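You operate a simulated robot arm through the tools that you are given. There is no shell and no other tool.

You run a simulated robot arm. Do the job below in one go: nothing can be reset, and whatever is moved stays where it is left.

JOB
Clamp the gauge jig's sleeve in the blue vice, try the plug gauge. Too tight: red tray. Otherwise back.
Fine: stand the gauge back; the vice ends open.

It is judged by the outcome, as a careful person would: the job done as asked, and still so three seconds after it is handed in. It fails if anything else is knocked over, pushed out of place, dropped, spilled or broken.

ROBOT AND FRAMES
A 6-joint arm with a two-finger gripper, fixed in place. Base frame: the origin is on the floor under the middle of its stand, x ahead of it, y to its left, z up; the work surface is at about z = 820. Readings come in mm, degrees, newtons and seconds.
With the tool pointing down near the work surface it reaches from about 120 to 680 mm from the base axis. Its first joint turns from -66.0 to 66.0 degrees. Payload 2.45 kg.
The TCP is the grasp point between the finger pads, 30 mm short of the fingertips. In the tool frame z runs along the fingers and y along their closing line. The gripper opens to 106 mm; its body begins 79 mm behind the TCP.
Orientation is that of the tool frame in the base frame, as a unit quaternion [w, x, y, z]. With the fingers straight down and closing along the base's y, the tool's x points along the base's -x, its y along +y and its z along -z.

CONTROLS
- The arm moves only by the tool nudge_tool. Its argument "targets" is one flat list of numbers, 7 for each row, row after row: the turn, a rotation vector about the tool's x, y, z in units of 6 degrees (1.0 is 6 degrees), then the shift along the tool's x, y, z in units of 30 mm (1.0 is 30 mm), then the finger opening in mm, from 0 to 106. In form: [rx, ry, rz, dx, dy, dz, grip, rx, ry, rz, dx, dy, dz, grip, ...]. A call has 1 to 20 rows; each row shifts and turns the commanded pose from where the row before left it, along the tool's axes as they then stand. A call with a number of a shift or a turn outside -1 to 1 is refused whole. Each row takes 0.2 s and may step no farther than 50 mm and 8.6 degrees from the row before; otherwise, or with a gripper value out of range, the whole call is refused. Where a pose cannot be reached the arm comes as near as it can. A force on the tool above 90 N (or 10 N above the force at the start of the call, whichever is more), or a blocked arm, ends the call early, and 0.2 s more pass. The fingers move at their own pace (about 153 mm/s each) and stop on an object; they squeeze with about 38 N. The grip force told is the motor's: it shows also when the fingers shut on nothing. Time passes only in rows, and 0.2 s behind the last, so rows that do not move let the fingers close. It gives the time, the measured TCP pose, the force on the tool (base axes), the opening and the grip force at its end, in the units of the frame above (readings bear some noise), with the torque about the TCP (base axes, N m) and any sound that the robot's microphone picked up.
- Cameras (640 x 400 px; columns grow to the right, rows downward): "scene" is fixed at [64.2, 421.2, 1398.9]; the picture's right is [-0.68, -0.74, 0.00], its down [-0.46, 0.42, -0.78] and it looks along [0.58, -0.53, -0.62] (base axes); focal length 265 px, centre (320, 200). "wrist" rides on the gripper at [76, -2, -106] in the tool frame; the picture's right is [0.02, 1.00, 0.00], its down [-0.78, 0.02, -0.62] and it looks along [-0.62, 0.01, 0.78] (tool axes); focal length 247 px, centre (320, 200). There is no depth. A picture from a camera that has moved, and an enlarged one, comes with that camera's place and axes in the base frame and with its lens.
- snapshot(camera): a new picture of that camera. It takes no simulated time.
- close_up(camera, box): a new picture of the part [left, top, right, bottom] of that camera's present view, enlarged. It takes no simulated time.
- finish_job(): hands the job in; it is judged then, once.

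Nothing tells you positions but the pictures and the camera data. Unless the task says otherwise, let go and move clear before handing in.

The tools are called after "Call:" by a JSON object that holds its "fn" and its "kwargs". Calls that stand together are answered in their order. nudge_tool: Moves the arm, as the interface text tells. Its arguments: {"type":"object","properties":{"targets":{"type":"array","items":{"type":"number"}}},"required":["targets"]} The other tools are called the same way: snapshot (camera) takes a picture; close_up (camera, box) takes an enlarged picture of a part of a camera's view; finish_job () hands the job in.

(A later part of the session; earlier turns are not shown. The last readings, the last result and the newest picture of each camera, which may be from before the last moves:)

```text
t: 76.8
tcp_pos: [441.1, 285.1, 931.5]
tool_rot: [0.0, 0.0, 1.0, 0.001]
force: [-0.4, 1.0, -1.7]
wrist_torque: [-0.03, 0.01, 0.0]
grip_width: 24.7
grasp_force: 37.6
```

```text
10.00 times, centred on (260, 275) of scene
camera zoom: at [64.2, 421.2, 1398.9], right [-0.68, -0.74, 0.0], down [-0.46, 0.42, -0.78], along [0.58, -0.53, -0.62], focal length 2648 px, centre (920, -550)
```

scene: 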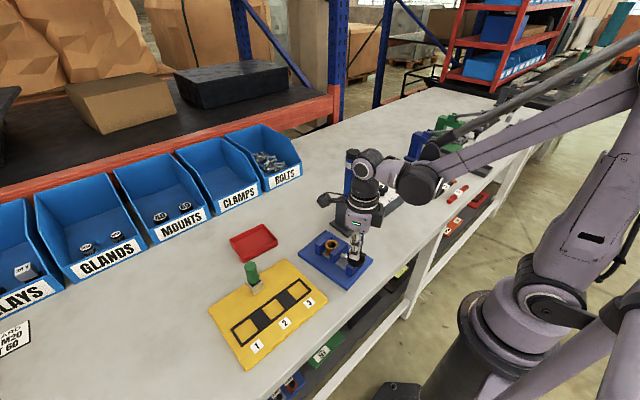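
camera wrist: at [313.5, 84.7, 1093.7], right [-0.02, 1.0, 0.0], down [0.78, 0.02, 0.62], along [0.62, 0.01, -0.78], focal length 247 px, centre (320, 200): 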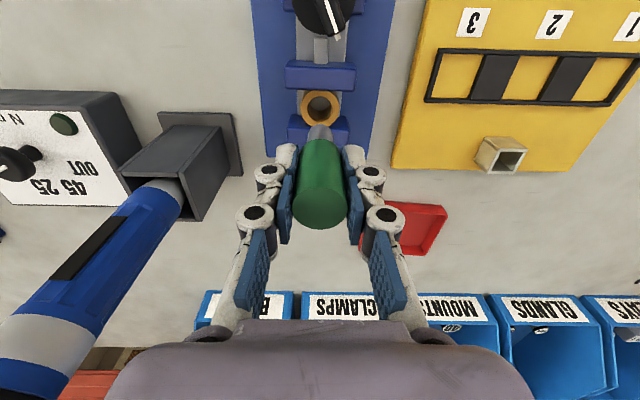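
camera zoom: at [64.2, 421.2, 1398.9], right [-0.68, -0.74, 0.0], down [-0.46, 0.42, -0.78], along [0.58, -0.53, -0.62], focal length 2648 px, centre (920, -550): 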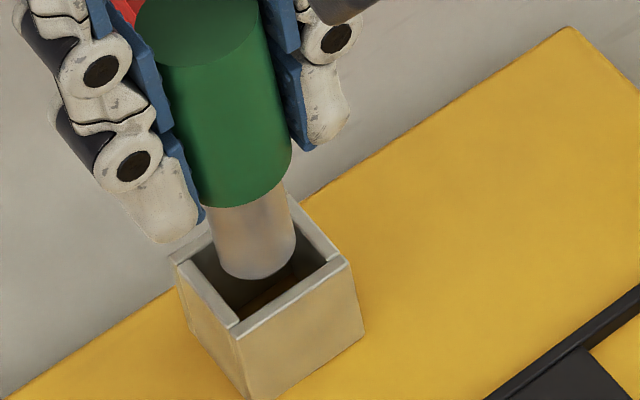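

The plug is within the box opening. I'm lowering gently into the holder.

Call:
{"fn": "nudge_tool", "kwargs": {"targets": [0, 0, 0, 0.015, 0.005, 0.12, 0, 0, 0, 0, 0, 0, 0.15, 0, 0, 0, 0, 0, 0, 0.15, 0, 0, 0, 0, 0, 0, 0, 0]}}

Call:
{"fn": "close_up", "kwargs": {"camera": "wrist", "box": [280, 80, 360, 160]}}

Call:
{"fn": "close_up", "kwargs": {"camera": "scene", "box": [240, 255, 280, 295]}}

```text
t: 77.8
tcp_pos: [439.7, 285.6, 918.0]
tool_rot: [0.0, 0.0, 1.0, 0.001]
force: [-0.2, -0.4, -1.1]
wrist_torque: [-0.01, 0.01, -0.02]
grip_width: 24.8
grasp_force: 37.9
```

```text
5.00 times, centred on (320, 120) of wrist
camera zoom: at [363.6, 283.4, 1025.3], right [-0.02, 1.0, 0.0], down [0.78, 0.02, 0.62], along [0.62, 0.01, -0.78], focal length 1235 px, centre (320, 600)
```

zoom: 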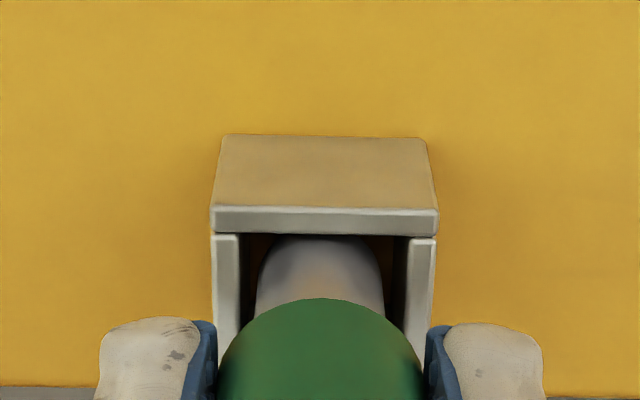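

```text
10.00 times, centred on (260, 275) of scene
camera zoom: at [64.2, 421.2, 1398.9], right [-0.68, -0.74, 0.0], down [-0.46, 0.42, -0.78], along [0.58, -0.53, -0.62], focal length 2648 px, centre (920, -550)
```

zoom: 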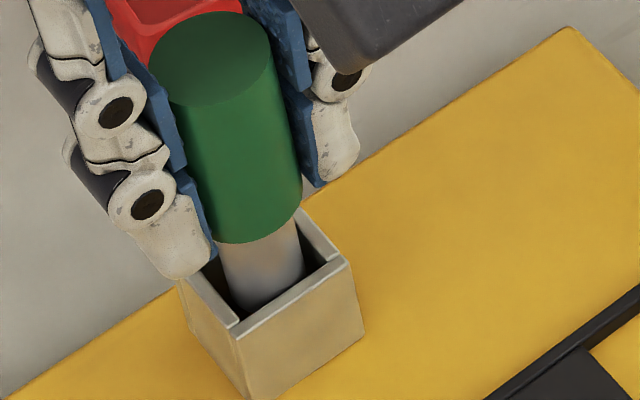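

Call:
{"fn": "nudge_tool", "kwargs": {"targets": [0, 0, 0, -0.03, 0, 0.1, 0, 0, 0, 0, 0, 0, 0.15, 0, 0, 0, 0, 0, 0, 0.15, 0, 0, 0, 0, 0, 0, 0.08, 0, 0, 0, 0, 0, 0, 0, 0]}}

Call:
{"fn": "close_up", "kwargs": {"camera": "scene", "box": [240, 255, 280, 295]}}

```text
t: 79.0
tcp_pos: [440.6, 285.3, 903.1]
tool_rot: [0.0, 0.0, 1.0, 0.001]
force: [0.6, 0.0, -0.6]
wrist_torque: [0.02, -0.01, 0.02]
grip_width: 24.8
grasp_force: 38.2
```

```text
10.00 times, centred on (260, 275) of scene
camera zoom: at [64.2, 421.2, 1398.9], right [-0.68, -0.74, 0.0], down [-0.46, 0.42, -0.78], along [0.58, -0.53, -0.62], focal length 2648 px, centre (920, -550)
```

zoom: 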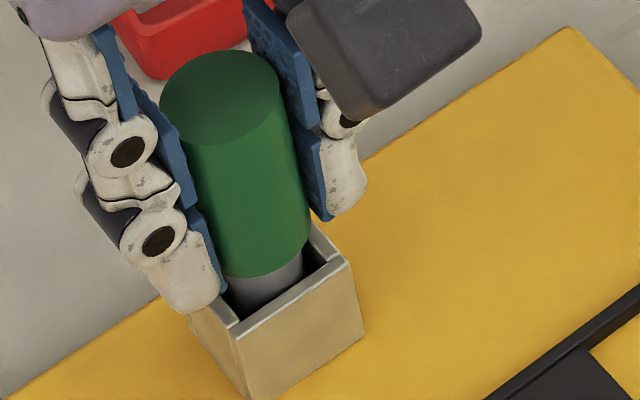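

Almost seated. I'm lowering the last few millimetres until contact.

Call:
{"fn": "nudge_tool", "kwargs": {"targets": [0, 0, 0, 0, 0, 0.05, 0, 0, 0, 0, 0, 0, 0.04, 0, 0, 0, 0, 0, 0, 0, 0]}}

Call:
{"fn": "close_up", "kwargs": {"camera": "scene", "box": [240, 255, 280, 295]}}

```text
t: 79.8
tcp_pos: [441.5, 285.5, 902.4]
tool_rot: [0.0, 0.0, 1.0, -0.001]
force: [1.4, -0.5, -0.9]
wrist_torque: [0.01, -0.01, 0.02]
grip_width: 24.8
grasp_force: 37.9
```

```text
10.00 times, centred on (260, 275) of scene
camera zoom: at [64.2, 421.2, 1398.9], right [-0.68, -0.74, 0.0], down [-0.46, 0.42, -0.78], along [0.58, -0.53, -0.62], focal length 2648 px, centre (920, -550)
```

zoom: 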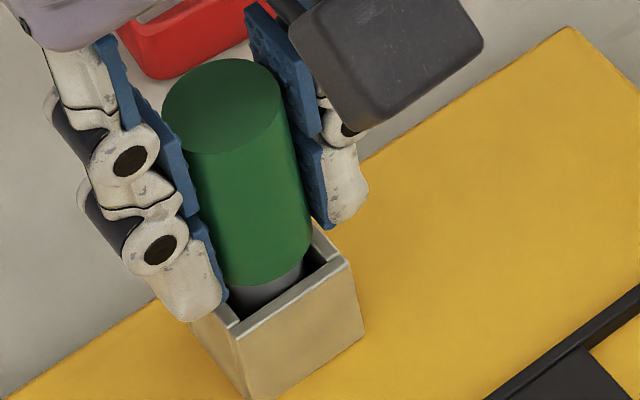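

Call:
{"fn": "nudge_tool", "kwargs": {"targets": [0, 0, 0, 0, 0, 0.04, 0, 0, 0, 0, 0, 0, 0, 0]}}

```text
t: 80.4
tcp_pos: [441.1, 284.5, 900.6]
tool_rot: [-0.001, 0.0, 1.0, 0.0]
force: [-0.3, 0.0, -1.0]
wrist_torque: [0.02, 0.02, 0.01]
grip_width: 25.0
grasp_force: 37.8
```

Call:
{"fn": "nudge_tool", "kwargs": {"targets": [0, 0, 0, 0, 0, 0.03, 0, 0, 0, 0, 0, 0, 0, 0]}}

Call:
{"fn": "close_up", "kwargs": {"camera": "wrist", "box": [280, 80, 360, 160]}}

Call:
{"fn": "close_up", "kwargs": {"camera": "scene", "box": [240, 255, 280, 295]}}

```text
t: 81.0
tcp_pos: [441.7, 284.5, 899.6]
tool_rot: [0.001, -0.001, 1.0, 0.0]
force: [0.0, 0.3, -1.6]
wrist_torque: [0.01, 0.0, -0.01]
grip_width: 24.6
grasp_force: 37.7
```

```text
5.00 times, centred on (320, 120) of wrist
camera zoom: at [363.7, 283.9, 1006.6], right [-0.02, 1.0, 0.0], down [0.78, 0.02, 0.62], along [0.62, 0.01, -0.78], focal length 1235 px, centre (320, 600)
```

zoom: 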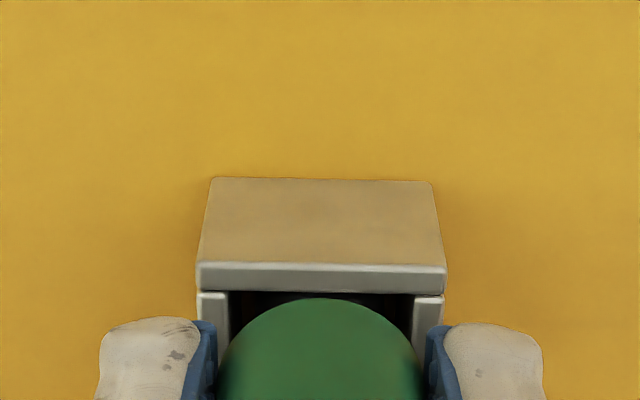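

```text
10.00 times, centred on (260, 275) of scene
camera zoom: at [64.2, 421.2, 1398.9], right [-0.68, -0.74, 0.0], down [-0.46, 0.42, -0.78], along [0.58, -0.53, -0.62], focal length 2648 px, centre (920, -550)
```

zoom: 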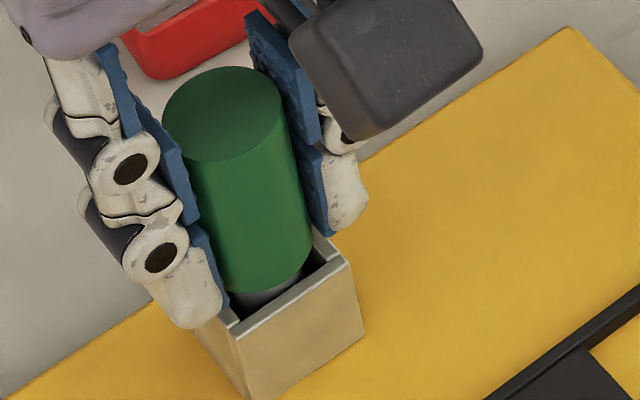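

Call:
{"fn": "nudge_tool", "kwargs": {"targets": [0, 0, 0, 0, 0, 0.03, 0, 0, 0, 0, 0, 0, 0, 0]}}

```text
t: 81.6
tcp_pos: [441.6, 285.6, 899.6]
tool_rot: [0.0, 0.0, 1.0, 0.0]
force: [1.1, 0.5, -0.3]
wrist_torque: [0.01, 0.0, -0.02]
grip_width: 24.5
grasp_force: 38.0
```

Call:
{"fn": "nudge_tool", "kwargs": {"targets": [0, 0, 0, 0, 0, 0.03, 0, 0, 0, 0, 0, 0, 0, 0]}}

Call:
{"fn": "close_up", "kwargs": {"camera": "scene", "box": [240, 255, 280, 295]}}

```text
t: 82.2
tcp_pos: [440.5, 284.8, 898.3]
tool_rot: [0.0, 0.0, 1.0, -0.001]
force: [-0.1, -1.0, 17.0]
wrist_torque: [-0.02, 0.07, 0.0]
grip_width: 24.8
grasp_force: 37.9
```

```text
10.00 times, centred on (260, 275) of scene
camera zoom: at [64.0, 421.0, 1398.9], right [-0.68, -0.74, 0.0], down [-0.46, 0.42, -0.78], along [0.58, -0.53, -0.62], focal length 2648 px, centre (920, -550)
```

zoom: 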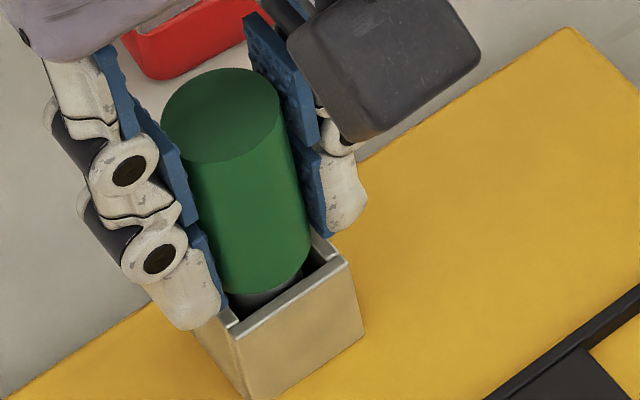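

Seated on the holder floor (17 N). I'll ease off and release the gauge.

Call:
{"fn": "nudge_tool", "kwargs": {"targets": [0, 0, 0, 0, 0, -0.02, 0, 0, 0, 0, 0, 0, 0, 30, 0, 0, 0, 0, 0, 0, 50, 0, 0, 0, 0, 0, 0, 60, 0, 0, 0, 0, 0, 0, 60]}}

Call:
{"fn": "close_up", "kwargs": {"camera": "scene", "box": [225, 240, 295, 310]}}

Call:
{"fn": "close_up", "kwargs": {"camera": "wrist", "box": [220, 80, 420, 260]}}

```text
t: 83.4
tcp_pos: [441.1, 285.0, 899.5]
tool_rot: [0.0, 0.0, 1.0, 0.0]
force: [0.4, 0.6, 0.1]
wrist_torque: [0.04, -0.02, -0.02]
grip_width: 59.9
grasp_force: 0.1
```

```text
5.71 times, centred on (260, 275) of scene
camera zoom: at [64.2, 421.2, 1398.9], right [-0.68, -0.74, 0.0], down [-0.46, 0.42, -0.78], along [0.58, -0.53, -0.62], focal length 1513 px, centre (663, -229)
```

zoom: 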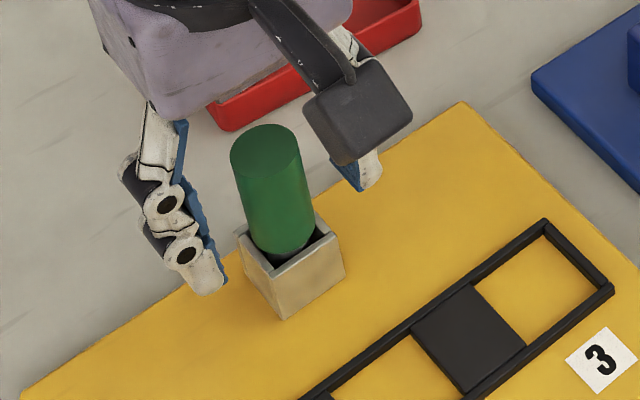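

```text
2.22 times, centred on (320, 170) of wrist
camera zoom: at [364.5, 283.5, 1005.7], right [-0.02, 1.0, 0.0], down [0.78, 0.02, 0.62], along [0.62, 0.01, -0.78], focal length 549 px, centre (320, 267)
```

zoom: 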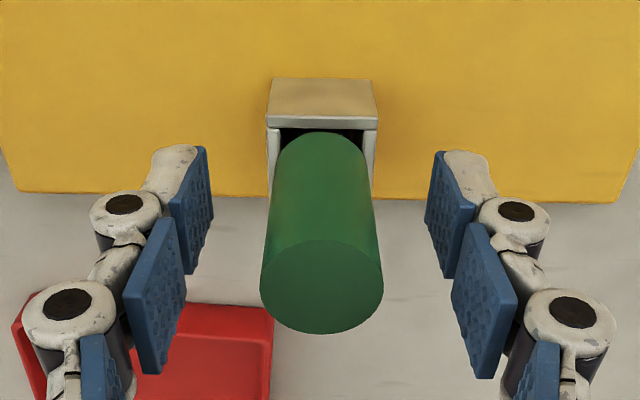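

The gauge stands back in its holder. Now I'm rising and going to the knob to open the vice, gripping at −23.5° so I can turn counter-clockwise.

Call:
{"fn": "nudge_tool", "kwargs": {"targets": [0, 0, 0, 0, 0, -0.6, 60, 0, 0, 0, 0, 0, -1, 60, 0, 0, 0, 0, 0, -1, 60, 0, 0, 0, 0, 0, -0.4, 60, 0, 0, 0, 0.552, -0.825, 0, 60, 0, 0, 0, 0.552, -0.825, 0, 60, 0, 0, 0, 0.552, -0.825, 0, 60, 0, 0, 0, 0.552, -0.825, 0, 60, 0, 0, 0, 0.552, -0.825, 0, 60, 0, 0, 0, 0.552, -0.825, 0, 60, 0, 0, 0, 0.552, -0.825, 0, 60, 0, 0, 0, 0.552, -0.825, 0, 60, 0, 0, -0.98, 0, 0, 0, 50, 0, 0, -0.98, 0, 0, 0, 50, 0, 0, -0.98, 0, 0, 0, 50, 0, 0, -0.98, 0, 0, 0, 50, 0, 0, 0, 0, 0, 0.7, 50]}}

Call:
{"fn": "close_up", "kwargs": {"camera": "wrist", "box": [220, 40, 420, 220]}}

Call:
{"fn": "snapshot", "kwargs": {"camera": "scene"}}

Call:
{"fn": "close_up", "kwargs": {"camera": "scene", "box": [225, 240, 295, 310]}}

```text
t: 87.0
tcp_pos: [308.4, 86.6, 967.9]
tool_rot: [0.0, -0.205, 0.979, -0.001]
force: [-0.5, -0.4, -0.7]
wrist_torque: [0.0, 0.0, -0.03]
grip_width: 49.8
grasp_force: 0.2
```

```text
2.22 times, centred on (320, 130) of wrist
camera zoom: at [238.9, 54.6, 1074.8], right [-0.42, 0.91, 0.0], down [0.71, 0.33, 0.62], along [0.56, 0.26, -0.78], focal length 549 px, centre (320, 356)
```

zoom: 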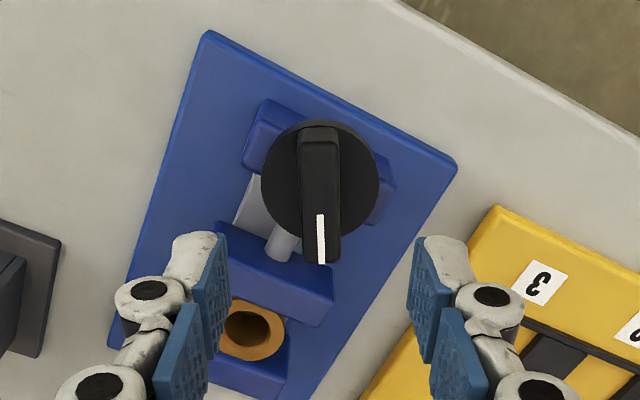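

```text
taken
```

scene: 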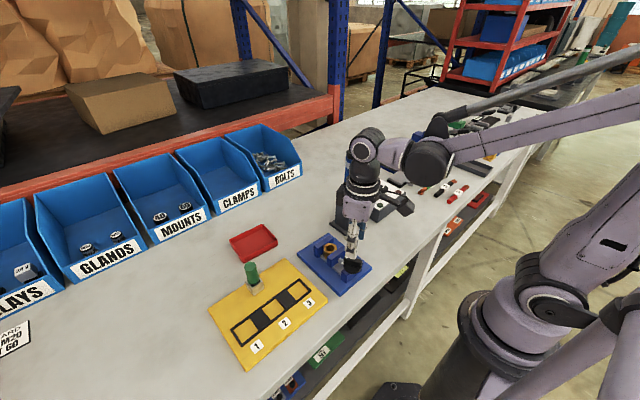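

```text
5.71 times, centred on (260, 275) of scene
camera zoom: at [64.2, 421.2, 1398.9], right [-0.68, -0.74, 0.0], down [-0.46, 0.42, -0.78], along [0.58, -0.53, -0.62], focal length 1513 px, centre (663, -229)
```

zoom: 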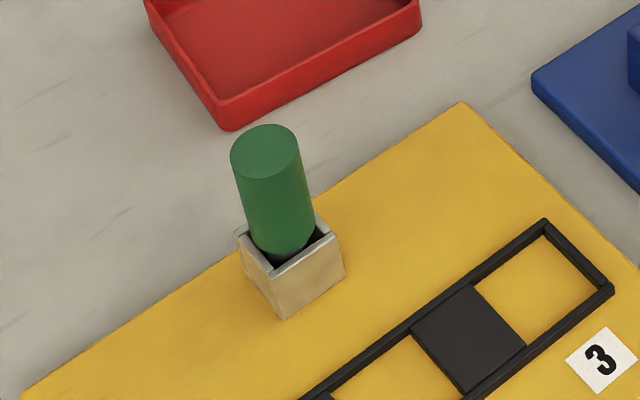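

Call:
{"fn": "nudge_tool", "kwargs": {"targets": [0, 0, 0, 0, 0, 0.8, 50, 0, 0, 0, 0, 0, 0.5, 42, 0, 0, 0, 0, 0, 0.37, 36, 0, 0, 0, 0, 0, 0, 20, 0, 0, 0, 0, 0, 0, 0, 0, 0, 0, 0, 0, 0, 0]}}

Call:
{"fn": "close_up", "kwargs": {"camera": "wrist", "box": [220, 50, 420, 230]}}

```text
t: 88.4
tcp_pos: [308.2, 86.1, 917.4]
tool_rot: [0.001, -0.203, 0.979, -0.001]
force: [4.6, -12.0, -0.1]
wrist_torque: [-0.33, -0.04, 0.05]
grip_width: 13.5
grasp_force: 37.9
```

```text
2.22 times, centred on (320, 140) of wrist
camera zoom: at [237.6, 54.7, 1024.3], right [-0.42, 0.91, 0.0], down [0.71, 0.33, 0.62], along [0.57, 0.26, -0.78], focal length 549 px, centre (320, 333)
```

zoom: 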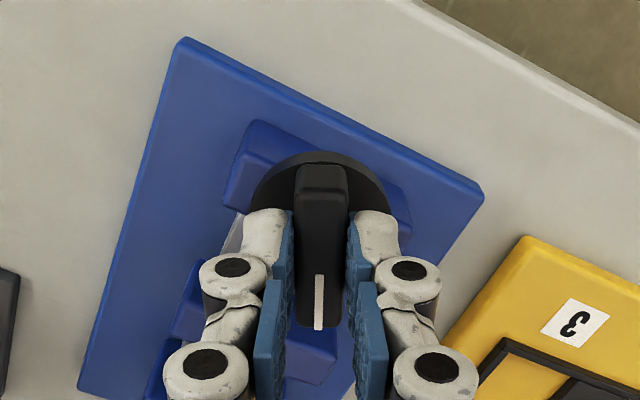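

Gripped. I'm centring slightly and turning counter-clockwise to open.

Call:
{"fn": "nudge_tool", "kwargs": {"targets": [0, 0, 0, 0, -0.033, 0, 0, 0, 0, -0.5, 0, 0, 0, 0, 0, 0, -0.5, 0, 0, 0, 0, 0, 0, -0.5, 0, 0, 0, 0, 0, 0, -0.5, 0, 0, 0, 0]}}

Call:
{"fn": "close_up", "kwargs": {"camera": "scene", "box": [290, 220, 380, 300]}}

```text
t: 89.6
tcp_pos: [308.8, 86.1, 917.8]
tool_rot: [-0.001, -0.306, 0.952, 0.0]
force: [-1.9, -14.0, 0.3]
wrist_torque: [-0.23, -0.1, 0.0]
grip_width: 13.7
grasp_force: 37.9
```

```text
5.00 times, centred on (335, 260) of scene
camera zoom: at [64.4, 420.9, 1399.0], right [-0.68, -0.74, 0.0], down [-0.46, 0.42, -0.78], along [0.58, -0.53, -0.62], focal length 1324 px, centre (245, -100)
```

zoom: 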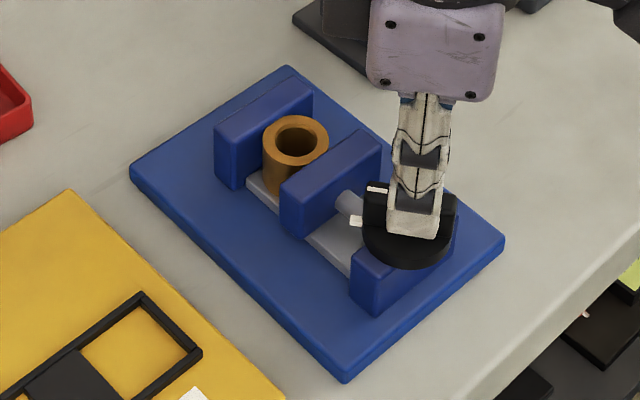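

Call:
{"fn": "nudge_tool", "kwargs": {"targets": [0, 0, -0.5, 0.016, -0.022, 0, 0, 0, 0, -0.7, 0, 0, 0, 0, 0, 0, -0.7, 0, 0, 0, 0, 0, 0, -0.7, 0, 0, 0, 0, 0, 0, -0.7, 0, 0, 0, 0, 0, 0, -0.7, 0, 0, 0, 0]}}

Call:
{"fn": "close_up", "kwargs": {"camera": "scene", "box": [290, 220, 380, 300]}}

```text
t: 91.0
tcp_pos: [309.1, 84.9, 919.0]
tool_rot: [-0.001, -0.497, 0.868, -0.001]
force: [-6.2, -8.4, 28.5]
wrist_torque: [-0.32, 0.19, -0.01]
grip_width: 13.7
grasp_force: 37.8
```

```text
5.00 times, centred on (335, 260) of scene
camera zoom: at [63.8, 420.9, 1399.0], right [-0.68, -0.74, 0.0], down [-0.46, 0.42, -0.78], along [0.58, -0.53, -0.62], focal length 1324 px, centre (245, -100)
```

zoom: 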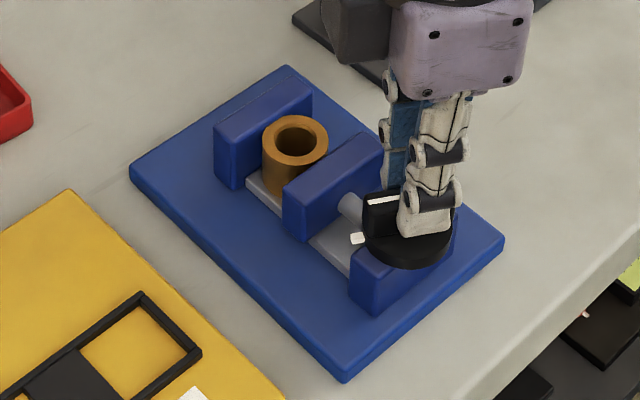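

Call:
{"fn": "nudge_tool", "kwargs": {"targets": [0, 0, -0.5, 0.01, 0, -0.025, 0, 0, 0, -0.7, 0, 0, 0, 0, 0, 0, -0.7, 0, 0, 0, 0, 0, 0, -0.7, 0, 0, 0, 0, 0, 0, -0.7, 0, 0, 0, 0, 0, 0, -0.7, 0, 0, 0, 0]}}

Call:
{"fn": "close_up", "kwargs": {"camera": "scene", "box": [290, 220, 380, 300]}}

```text
t: 92.4
tcp_pos: [309.4, 85.8, 917.8]
tool_rot: [0.0, -0.666, 0.746, -0.001]
force: [4.3, -2.8, 0.0]
wrist_torque: [-0.24, -0.06, 0.01]
grip_width: 13.6
grasp_force: 38.1
```

```text
5.00 times, centred on (335, 260) of scene
camera zoom: at [64.6, 421.2, 1398.9], right [-0.68, -0.74, 0.0], down [-0.46, 0.42, -0.78], along [0.58, -0.53, -0.62], focal length 1324 px, centre (245, -100)
```

zoom: 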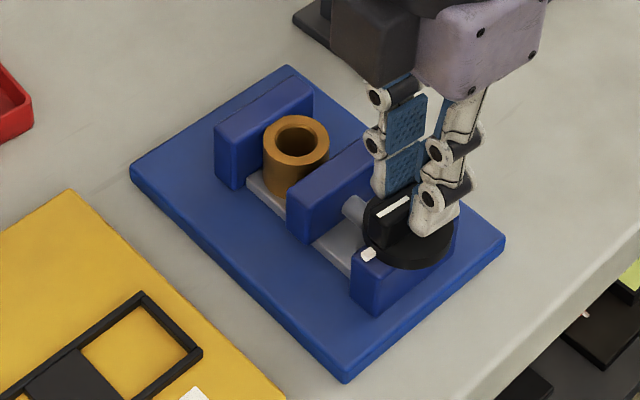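

Call:
{"fn": "nudge_tool", "kwargs": {"targets": [0, 0, -0.7, 0, 0, 0, 0, 0, 0, -0.7, 0, 0, 0, 0, 0, 0, -0.7, 0, 0, 0, 0, 0, 0, -0.7, 0, 0, 0, 0, 0, 0, -0.7, 0, 0, 0, 0]}}

Call:
{"fn": "close_up", "kwargs": {"camera": "scene", "box": [290, 220, 380, 300]}}

```text
t: 93.6
tcp_pos: [310.1, 85.4, 919.6]
tool_rot: [-0.001, 0.791, -0.612, 0.0]
force: [14.2, 0.6, 0.0]
wrist_torque: [-0.24, -0.31, -0.07]
grip_width: 13.9
grasp_force: 37.4
```

```text
5.00 times, centred on (335, 260) of scene
camera zoom: at [64.7, 421.2, 1398.8], right [-0.68, -0.74, 0.0], down [-0.46, 0.42, -0.78], along [0.58, -0.53, -0.62], focal length 1324 px, centre (245, -100)
```

zoom: 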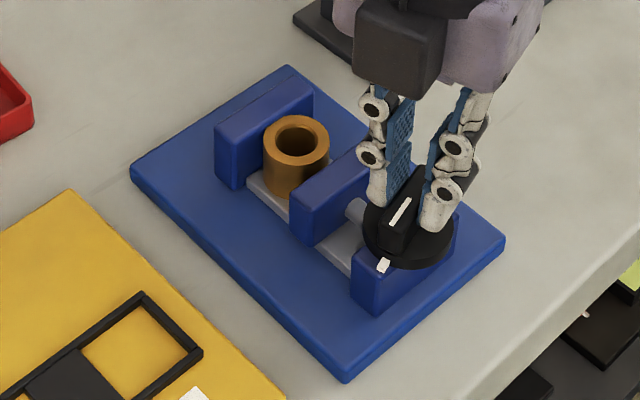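

The jaw has backed off and the vice hasn't moved. I'll relieve the side load, release, rotate the gripper +180°, and regrip to finish opening well inside the wrist's range.

Call:
{"fn": "nudge_tool", "kwargs": {"targets": [0, 0, 0, 0.008, -0.035, 0, 0, 0, 0, 0, 0, 0, 0, 25, 0, 0, 0, 0, 0, 0, 45, 0, 0, 0, 0, 0, 0, 50, 0, 0, 0, 0, 0, -0.7, 50, 0, 0, 0, 0, 0, -0.8, 50, 0, 0, 0, 0, 0, -0.5, 50]}}

Call:
{"fn": "nudge_tool", "kwargs": {"targets": [0, 0, 1, 0, 0, 0, 50, 0, 0, 1, 0, 0, 0, 50, 0, 0, 1, 0, 0, 0, 50, 0, 0, 1, 0, 0, 0, 50, 0, 0, 1, 0, 0, 0, 50, 0, 0, 1, 0, 0, 0, 50, 0, 0, 1, 0, 0, 0, 50, 0, 0, 1, 0, 0, 0, 50, 0, 0, 1, 0, 0, 0, 50, 0, 0, 1, 0, 0, 0, 50, 0, 0, 1, 0, 0, 0, 50, 0, 0, 1, 0, 0, 0, 50, 0, 0, 1, 0, 0, 0, 50, 0, 0, 1, 0, 0, 0, 50, 0, 0, 1, 0, 0, 0, 50, 0, 0, 1, 0, 0, 0, 50, 0, 0, 1, 0, 0, 0, 50, 0, 0, 1, 0, 0, 0, 50]}}

Call:
{"fn": "close_up", "kwargs": {"camera": "scene", "box": [290, 220, 380, 300]}}

Call:
{"fn": "snapshot", "kwargs": {"camera": "wrist"}}

Call:
{"fn": "close_up", "kwargs": {"camera": "wrist", "box": [240, 40, 400, 220]}}

```text
t: 95.2
tcp_pos: [307.7, 87.4, 980.0]
tool_rot: [-0.001, 0.791, -0.612, 0.0]
force: [0.1, 0.3, -0.4]
wrist_torque: [0.0, -0.01, 0.0]
grip_width: 50.3
grasp_force: 0.1
```

```text
t: 99.0
tcp_pos: [310.8, 85.6, 978.7]
tool_rot: [0.0, 0.032, 0.999, 0.0]
force: [0.4, 0.0, -0.3]
wrist_torque: [0.01, 0.01, -0.04]
grip_width: 50.1
grasp_force: 0.1
```

```text
5.00 times, centred on (335, 260) of scene
camera zoom: at [64.2, 421.2, 1398.9], right [-0.68, -0.74, 0.0], down [-0.46, 0.42, -0.78], along [0.58, -0.53, -0.62], focal length 1324 px, centre (245, -100)
```

zoom: 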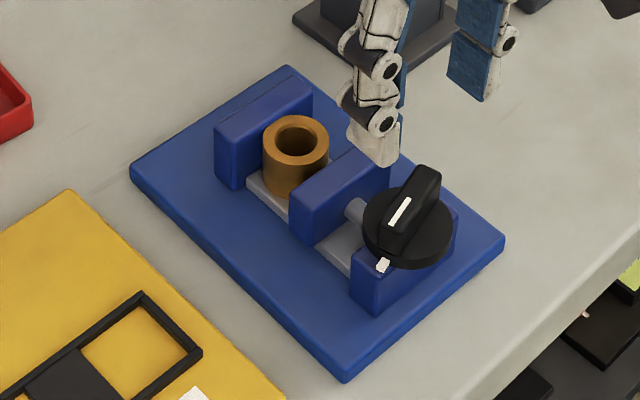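

```text
taken
camera wrist: at [232.8, 88.1, 1085.0], right [0.04, 1.0, 0.0], down [0.78, -0.03, 0.62], along [0.62, -0.03, -0.78], focal length 247 px, centre (320, 200)
```

wrist: 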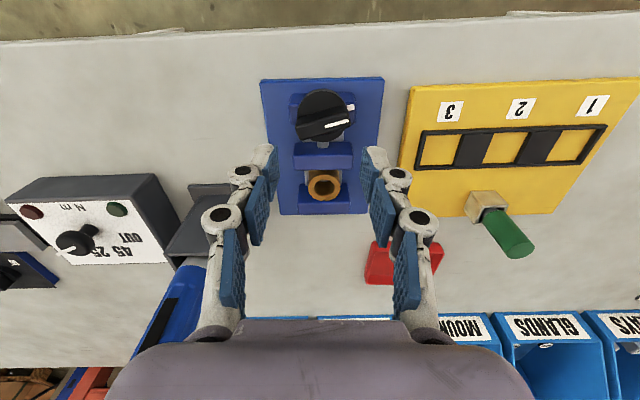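

```text
2.22 times, centred on (320, 130) of wrist
camera zoom: at [232.8, 88.1, 1085.0], right [0.04, 1.0, 0.0], down [0.78, -0.03, 0.62], along [0.62, -0.03, -0.78], focal length 549 px, centre (320, 356)
```

zoom: 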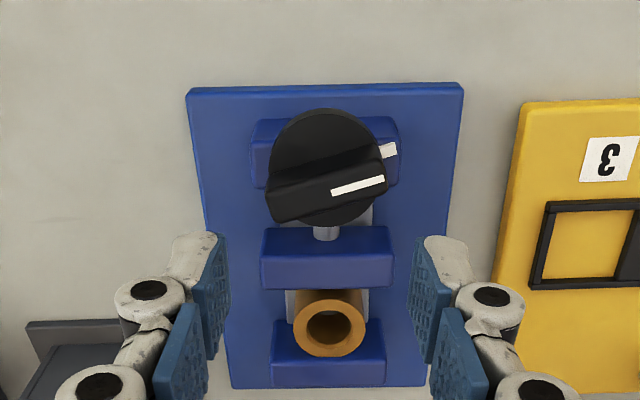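

Call:
{"fn": "nudge_tool", "kwargs": {"targets": [0, 0, 1, 0.03, 0.085, 0, 50, 0, 0, 1, 0, 0, 0, 50, 0, 0, 1, 0, 0, 0, 50, 0, 0, 1, 0, 0, 0, 50, 0, 0, 1, 0, 0, 0, 50, 0, 0, 1, 0, 0, 0, 50, 0, 0, 1, 0, 0, 0, 50, 0, 0, 1, 0, 0, 0, 50, 0, 0, 1, 0, 0, 0, 50, 0, 0, 1, 0, 0, 0, 50, 0, 0, 1, 0, 0, 0, 50, 0, 0, 1, 0, 0, 0, 50, 0, 0, 0, 0, 0, 0.6, 50]}}

Call:
{"fn": "close_up", "kwargs": {"camera": "wrist", "box": [220, 40, 420, 220]}}

```text
t: 101.8
tcp_pos: [309.0, 87.5, 958.7]
tool_rot: [0.0, 0.613, 0.79, -0.001]
force: [0.1, -0.2, -0.6]
wrist_torque: [-0.01, -0.01, 0.04]
grip_width: 50.0
grasp_force: 0.1
```

```text
2.22 times, centred on (320, 130) of wrist
camera zoom: at [287.0, 161.5, 1065.7], right [0.96, 0.27, 0.0], down [0.21, -0.75, 0.62], along [0.17, -0.6, -0.78], focal length 549 px, centre (320, 356)
```

zoom: 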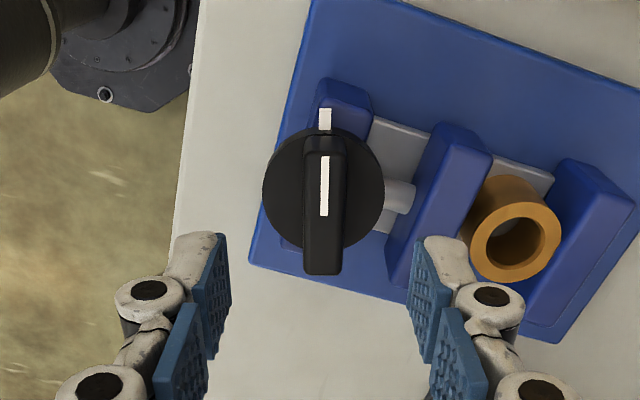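

Call:
{"fn": "nudge_tool", "kwargs": {"targets": [0, 0, 0, 0, 0.02, 0.7, 45, 0, 0, 0, 0, 0, 0.45, 40, 0, 0, 0, 0, 0, 0.22, 34, 0, 0, 0, 0, 0, 0, 20, 0, 0, 0, 0, 0, 0, 0, 0, 0, 0, 0, 0, 0, 0]}}

Call:
{"fn": "close_up", "kwargs": {"camera": "wrist", "box": [220, 50, 420, 230]}}

```text
t: 103.2
tcp_pos: [309.1, 86.8, 919.3]
tool_rot: [0.001, 0.612, 0.791, 0.001]
force: [9.6, 2.3, 0.5]
wrist_torque: [0.18, -0.26, 0.03]
grip_width: 13.4
grasp_force: 37.7
```

```text
2.22 times, centred on (320, 140) of wrist
camera zoom: at [287.9, 161.4, 1025.7], right [0.96, 0.27, 0.0], down [0.21, -0.75, 0.62], along [0.17, -0.6, -0.78], focal length 549 px, centre (320, 333)
```

zoom: 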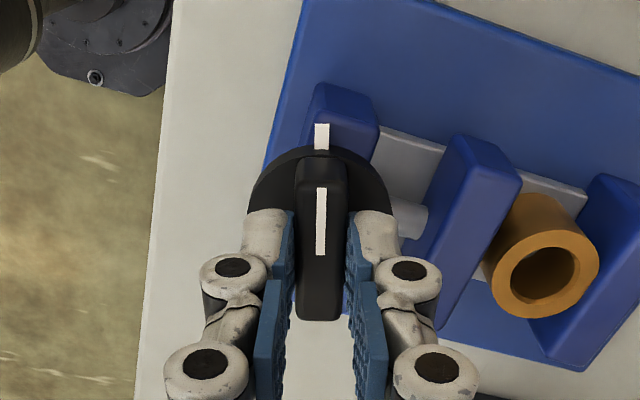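

Call:
{"fn": "nudge_tool", "kwargs": {"targets": [0, 0, -0.4, 0, 0.025, 0, 0, 0, 0, -0.7, 0, 0, 0, 0, 0, 0, -0.7, 0, 0, 0, 0, 0, 0, -0.7, 0, 0, 0, 0, 0, 0, -0.7, 0, 0, 0, 0, 0, 0, -0.7, 0, 0, 0, 0]}}

Call:
{"fn": "close_up", "kwargs": {"camera": "scene", "box": [290, 220, 380, 300]}}

```text
t: 104.6
tcp_pos: [309.0, 88.0, 919.2]
tool_rot: [-0.001, 0.439, 0.899, 0.0]
force: [-3.9, -4.3, -0.4]
wrist_torque: [-0.15, -0.01, -0.02]
grip_width: 13.8
grasp_force: 38.4
```

```text
5.00 times, centred on (335, 260) of scene
camera zoom: at [64.4, 421.2, 1398.9], right [-0.68, -0.74, 0.0], down [-0.46, 0.42, -0.78], along [0.58, -0.53, -0.62], focal length 1324 px, centre (245, -100)
```

zoom: 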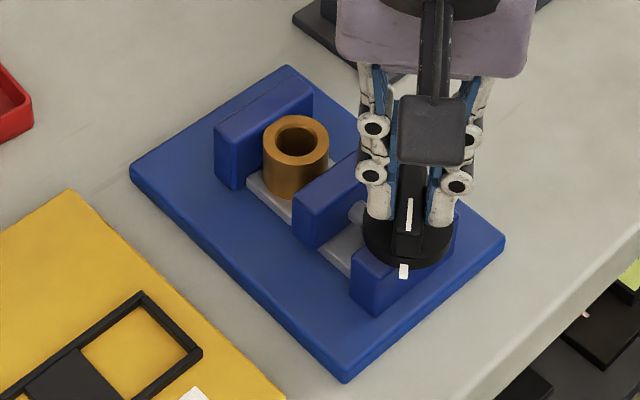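

Call:
{"fn": "nudge_tool", "kwargs": {"targets": [0, 0, -0.7, 0, 0, 0, 0, 0, 0, -0.7, 0, 0, 0, 0, 0, 0, -0.7, 0, 0, 0, 0, 0, 0, -0.7, 0, 0, 0, 0, 0, 0, -0.7, 0, 0, 0, 0]}}

Call:
{"fn": "close_up", "kwargs": {"camera": "scene", "box": [290, 220, 380, 300]}}

```text
t: 105.8
tcp_pos: [309.8, 88.4, 920.0]
tool_rot: [-0.002, 0.267, 0.964, -0.002]
force: [-19.7, -4.1, 12.7]
wrist_torque: [-0.31, 0.07, 0.01]
grip_width: 13.8
grasp_force: 37.9
```

```text
5.00 times, centred on (335, 260) of scene
camera zoom: at [63.6, 421.0, 1398.9], right [-0.68, -0.74, 0.0], down [-0.46, 0.42, -0.78], along [0.58, -0.53, -0.62], focal length 1324 px, centre (245, -100)
```

zoom: 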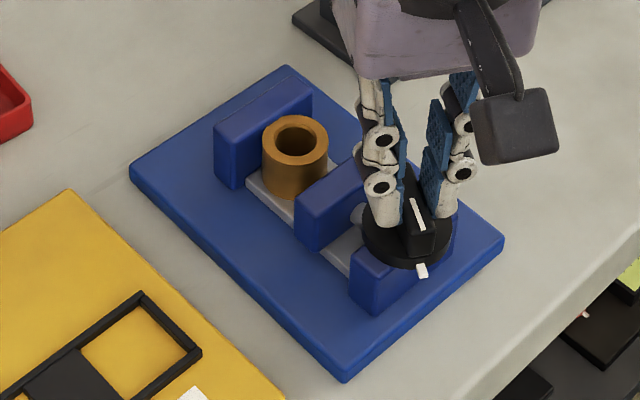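

Call:
{"fn": "nudge_tool", "kwargs": {"targets": [0, 0, 0, 0.034, -0.02, -0.02, 0, 0, 0, -0.6, 0, 0, 0, 0, 0, 0, -0.6, 0, 0, 0, 0, 0, 0, -0.6, 0, 0, 0, 0]}}

Call:
{"fn": "close_up", "kwargs": {"camera": "scene", "box": [290, 220, 380, 300]}}

```text
t: 106.8
tcp_pos: [308.9, 87.7, 919.2]
tool_rot: [0.001, 0.175, 0.985, 0.0]
force: [-7.9, -8.3, -0.5]
wrist_torque: [0.06, 0.82, -0.02]
grip_width: 13.6
grasp_force: 38.1
```

```text
5.00 times, centred on (335, 260) of scene
camera zoom: at [64.1, 421.0, 1398.9], right [-0.68, -0.74, 0.0], down [-0.46, 0.42, -0.78], along [0.58, -0.53, -0.62], focal length 1324 px, centre (245, -100)
```

zoom: 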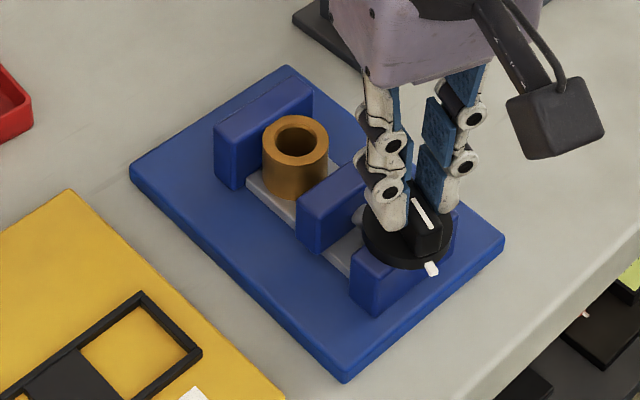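

Call:
{"fn": "nudge_tool", "kwargs": {"targets": [0, 0, -0.6, 0.012, -0.025, 0, 0, 0, 0, -0.6, 0, 0, 0, 0, 0, 0, -0.6, 0, 0, 0, 0]}}

Call:
{"fn": "close_up", "kwargs": {"camera": "scene", "box": [290, 220, 380, 300]}}

```text
t: 107.6
tcp_pos: [309.2, 87.0, 921.0]
tool_rot: [0.0, 0.082, 0.997, 0.0]
force: [-7.3, -5.9, 0.2]
wrist_torque: [-0.32, -0.73, -0.01]
grip_width: 13.7
grasp_force: 37.8
```

```text
5.00 times, centred on (335, 260) of scene
camera zoom: at [64.2, 421.1, 1398.9], right [-0.68, -0.74, 0.0], down [-0.46, 0.42, -0.78], along [0.58, -0.53, -0.62], focal length 1324 px, centre (245, -100)
```

zoom: 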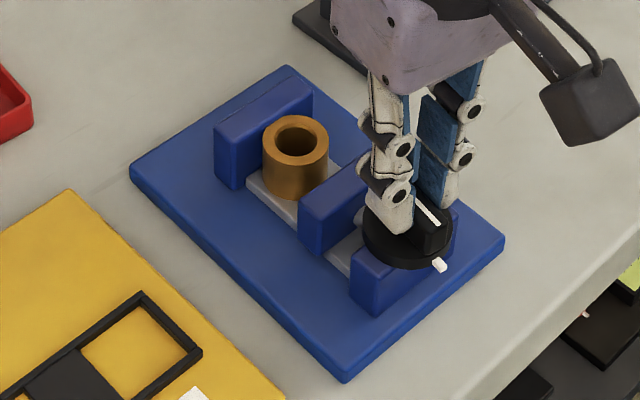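

Call:
{"fn": "nudge_tool", "kwargs": {"targets": [0, 0, -0.4, 0.01, -0.015, 0, 0, 0, 0, -0.4, 0, 0, 0, 0, 0, 0, -0.4, 0, 0, 0, 0, 0, 0, 0, 0, 0, 0, 0]}}

Call:
{"fn": "close_up", "kwargs": {"camera": "scene", "box": [290, 220, 380, 300]}}

Call:
{"fn": "close_up", "kwargs": {"camera": "wrist", "box": [220, 50, 420, 230]}}

```text
t: 108.6
tcp_pos: [308.4, 87.1, 920.7]
tool_rot: [0.002, 0.02, 1.0, 0.0]
force: [2.1, -4.1, -0.6]
wrist_torque: [-0.11, -0.05, 0.0]
grip_width: 13.7
grasp_force: 38.2
```

```text
5.00 times, centred on (335, 260) of scene
camera zoom: at [64.6, 421.1, 1398.9], right [-0.68, -0.74, 0.0], down [-0.46, 0.42, -0.78], along [0.58, -0.53, -0.62], focal length 1324 px, centre (245, -100)
```

zoom: 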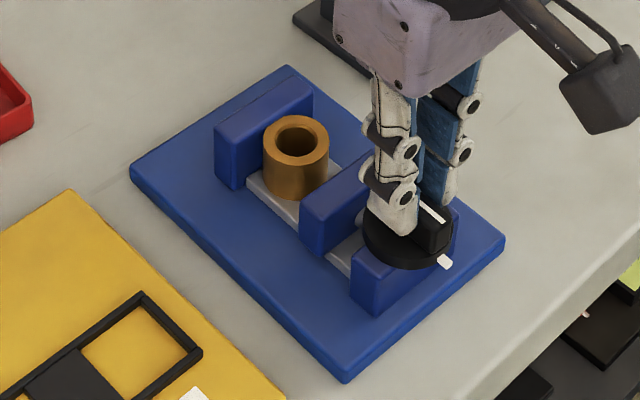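

```text
2.22 times, centred on (320, 140) of wrist
camera zoom: at [231.9, 88.5, 1026.5], right [0.02, 1.0, 0.0], down [0.78, -0.01, 0.62], along [0.62, -0.01, -0.78], focal length 549 px, centre (320, 333)
```

zoom: 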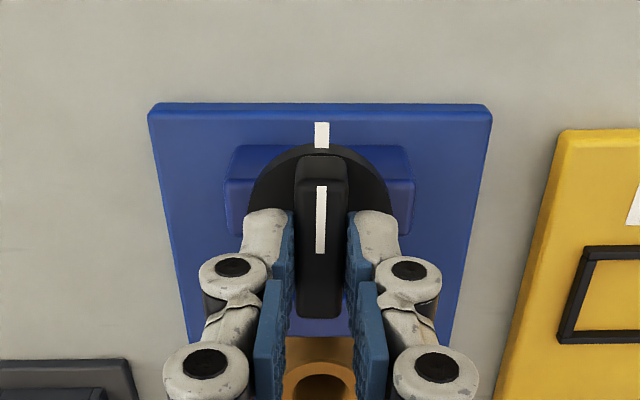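

The knob is back at its original pointer position and the jaws are open. I'm releasing and rising to check, then picking the sleeve up.

Call:
{"fn": "nudge_tool", "kwargs": {"targets": [0, 0, 0, 0, -0.01, 0, 20, 0, 0, 0, 0, 0, 0, 45, 0, 0, 0, 0, 0, 0, 50, 0, 0, 0, 0, 0, -0.7, 50, 0, 0, 0, 0, 0, -0.8, 60, 0, 0, -0.38, 0, 0, -0.5, 60]}}

Call:
{"fn": "close_up", "kwargs": {"camera": "scene", "box": [290, 220, 380, 300]}}

Call:
{"fn": "close_up", "kwargs": {"camera": "wrist", "box": [240, 40, 400, 220]}}

```text
t: 110.0
tcp_pos: [307.7, 86.2, 980.5]
tool_rot: [0.0, 0.0, 1.0, 0.0]
force: [0.6, -0.6, -0.2]
wrist_torque: [0.0, -0.02, -0.02]
grip_width: 60.2
grasp_force: 0.1
```

```text
5.00 times, centred on (335, 260) of scene
camera zoom: at [64.2, 421.2, 1398.9], right [-0.68, -0.74, 0.0], down [-0.46, 0.42, -0.78], along [0.58, -0.53, -0.62], focal length 1324 px, centre (245, -100)
```

zoom: 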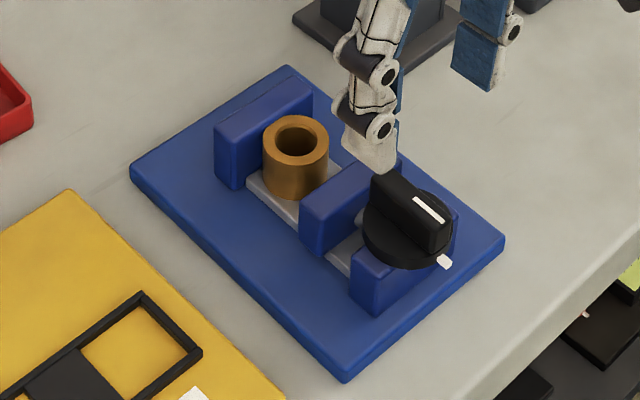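

```text
2.22 times, centred on (320, 130) of wrist
camera zoom: at [231.2, 85.0, 1087.3], right [-0.02, 1.0, 0.0], down [0.78, 0.02, 0.62], along [0.62, 0.01, -0.78], focal length 549 px, centre (320, 356)
```

zoom: 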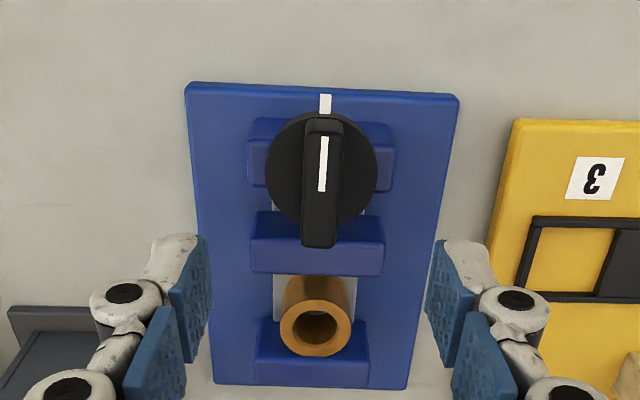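

The vice is open and its knob is aligned. I'm moving over the sleeve and lining up to pick it.

Call:
{"fn": "nudge_tool", "kwargs": {"targets": [0, 0, 0, -0.9, 0, 0, 66, 0, 0, 0, -0.9, 0, 0, 66, 0, 0, 0, -0.9, -0.015, 0, 66, 0, 0, 0, 0, 0, 0.8, 66, 0, 0, 0, 0, 0, 0.5, 66, 0, 0, 0, 0, 0, 0, 66]}}

Call:
{"fn": "close_up", "kwargs": {"camera": "wrist", "box": [220, 40, 420, 220]}}

Call:
{"fn": "close_up", "kwargs": {"camera": "scene", "box": [300, 210, 370, 280]}}

```text
t: 111.4
tcp_pos: [388.7, 85.8, 939.9]
tool_rot: [0.001, 0.0, 1.0, 0.0]
force: [-0.2, 0.4, 0.1]
wrist_torque: [-0.02, 0.0, 0.0]
grip_width: 65.9
grasp_force: 0.0
```

```text
2.22 times, centred on (320, 130) of wrist
camera zoom: at [311.5, 84.0, 1046.6], right [-0.02, 1.0, 0.0], down [0.78, 0.02, 0.62], along [0.62, 0.01, -0.78], focal length 549 px, centre (320, 356)
```

zoom: 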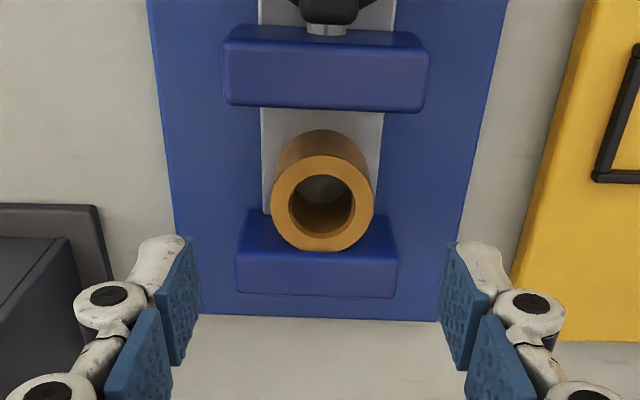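

```text
5.71 times, centred on (335, 245) of scene
camera zoom: at [64.2, 421.2, 1398.9], right [-0.68, -0.74, 0.0], down [-0.46, 0.42, -0.78], along [0.58, -0.53, -0.62], focal length 1513 px, centre (234, -57)
```

zoom: 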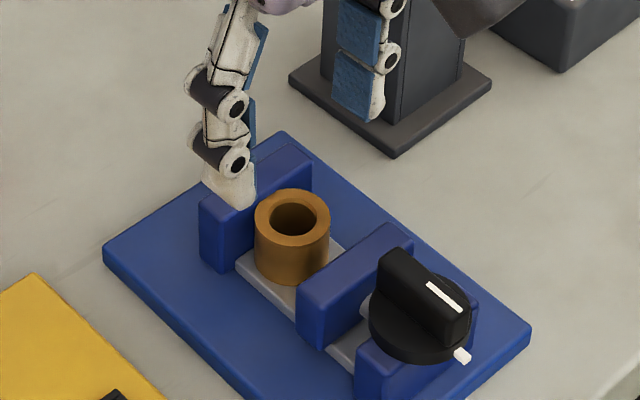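

Call:
{"fn": "nudge_tool", "kwargs": {"targets": [0, 0, 0, 0.01, 0.01, 0.8, 62, 0, 0, 0, 0, 0, 0.6, 60, 0, 0, 0, 0, 0, 0.3, 60, 0, 0, 0, 0, 0, 0, 60]}}

Call:
{"fn": "close_up", "kwargs": {"camera": "wrist", "box": [220, 60, 420, 240]}}

Call:
{"fn": "close_up", "kwargs": {"camera": "scene", "box": [300, 210, 370, 280]}}

```text
t: 112.4
tcp_pos: [387.3, 87.2, 889.4]
tool_rot: [0.001, 0.0, 1.0, -0.001]
force: [0.1, 0.2, 0.2]
wrist_torque: [0.03, 0.02, 0.0]
grip_width: 59.8
grasp_force: 0.0
```

```text
2.22 times, centred on (320, 150) of wrist
camera zoom: at [310.9, 84.6, 995.7], right [-0.02, 1.0, 0.0], down [0.78, 0.02, 0.62], along [0.62, 0.01, -0.78], focal length 549 px, centre (320, 311)
```

zoom: 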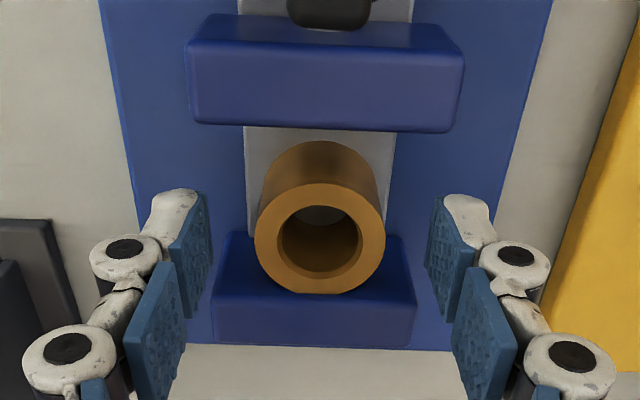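

```text
5.71 times, centred on (335, 245) of scene
camera zoom: at [64.2, 421.2, 1398.9], right [-0.68, -0.74, 0.0], down [-0.46, 0.42, -0.78], along [0.58, -0.53, -0.62], focal length 1513 px, centre (234, -57)
```

zoom: 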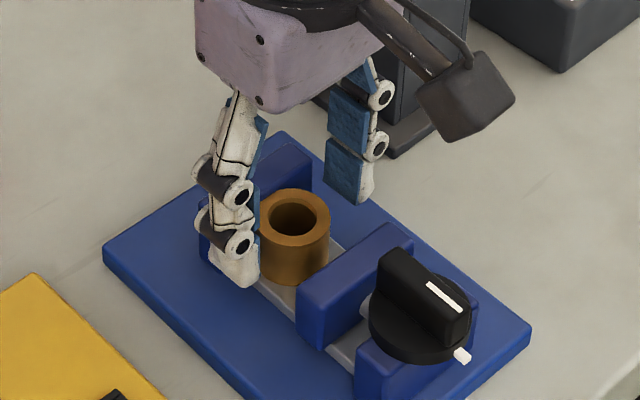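

Call:
{"fn": "nudge_tool", "kwargs": {"targets": [0, 0, 0, 0.02, 0.005, 0.2, 58, 0, 0, 0, 0, 0, 0.14, 55, 0, 0, 0, 0, 0, 0, 55]}}

Call:
{"fn": "close_up", "kwargs": {"camera": "wrist", "box": [220, 60, 420, 240]}}

Call:
{"fn": "close_up", "kwargs": {"camera": "scene", "box": [315, 225, 365, 275]}}

```text
t: 113.2
tcp_pos: [388.6, 85.6, 879.5]
tool_rot: [0.001, -0.001, 1.0, 0.0]
force: [0.0, 0.8, -0.5]
wrist_torque: [0.01, 0.0, 0.03]
grip_width: 55.2
grasp_force: 0.1
```

```text
2.22 times, centred on (320, 150) of wrist
camera zoom: at [310.9, 84.3, 986.5], right [-0.02, 1.0, 0.0], down [0.78, 0.02, 0.62], along [0.62, 0.01, -0.78], focal length 549 px, centre (320, 311)
```

zoom: 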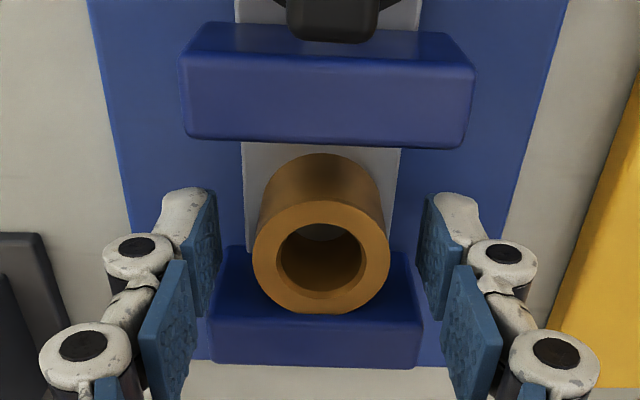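

```text
8.00 times, centred on (340, 250) of scene
camera zoom: at [64.2, 421.2, 1398.9], right [-0.68, -0.74, 0.0], down [-0.46, 0.42, -0.78], along [0.58, -0.53, -0.62], focal length 2118 px, centre (160, -200)
```

zoom: 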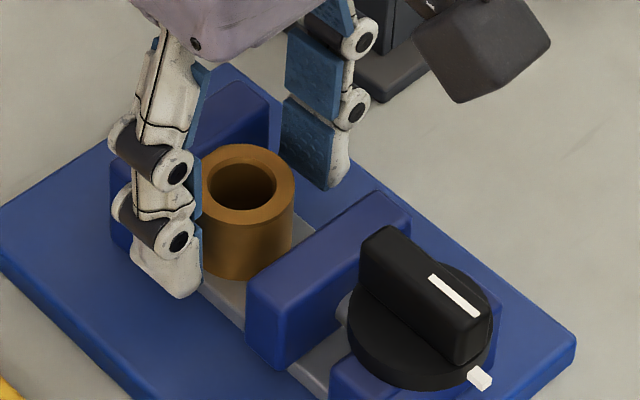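

Call:
{"fn": "nudge_tool", "kwargs": {"targets": [0, 0, 0, 0, 0, 0, 40, 0, 0, 0, 0, 0, 0, 10, 0, 0, 0, 0, 0, 0, 0, 0, 0, 0, 0, 0, 0, 0]}}

Call:
{"fn": "nudge_tool", "kwargs": {"targets": [0, 0, 0, 0, 0, -0.1, 0, 0, 0, 0, 0, 0, -0.2, 0, 0, 0, 0, 0, 0, -0.4, 0, 0, 0, 0, 0, 0, -0.6, 0, 0, 0, 0, 0, 0, -0.6, 0, 0, 0, 0, 0, 0, -0.3, 0]}}

Call:
{"fn": "close_up", "kwargs": {"camera": "wrist", "box": [220, 30, 420, 230]}}

Call:
{"fn": "close_up", "kwargs": {"camera": "scene", "box": [290, 200, 380, 300]}}

```text
t: 114.2
tcp_pos: [388.1, 85.4, 880.4]
tool_rot: [0.0, 0.0, 1.0, 0.0]
force: [0.0, 0.0, -0.3]
wrist_torque: [0.0, 0.0, -0.01]
grip_width: 32.3
grasp_force: 38.4
```

```text
t: 115.6
tcp_pos: [387.0, 87.9, 945.9]
tool_rot: [0.0, 0.001, 1.0, 0.001]
force: [0.6, -0.2, -0.7]
wrist_torque: [0.01, 0.0, -0.01]
grip_width: 32.4
grasp_force: 37.7
```

```text
2.00 times, centred on (320, 130) of wrist
camera zoom: at [310.6, 85.8, 1052.5], right [-0.02, 1.0, 0.0], down [0.78, 0.02, 0.62], along [0.62, 0.01, -0.78], focal length 494 px, centre (320, 340)
```

zoom: 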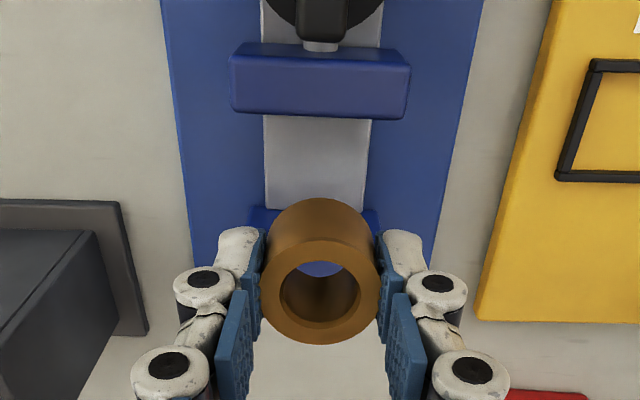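

```text
4.00 times, centred on (335, 250) of scene
camera zoom: at [64.2, 421.2, 1398.9], right [-0.68, -0.74, 0.0], down [-0.46, 0.42, -0.78], along [0.58, -0.53, -0.62], focal length 1059 px, centre (260, 0)
```

zoom: 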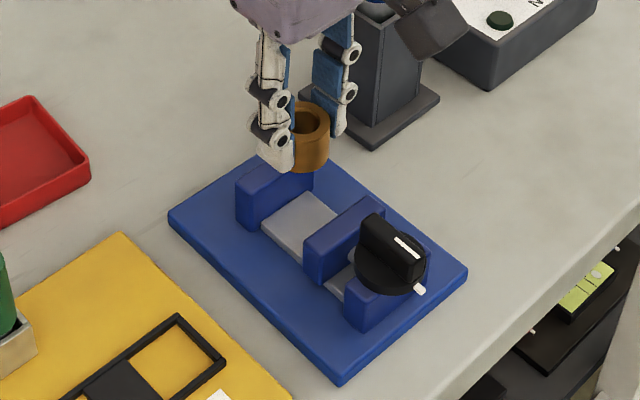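

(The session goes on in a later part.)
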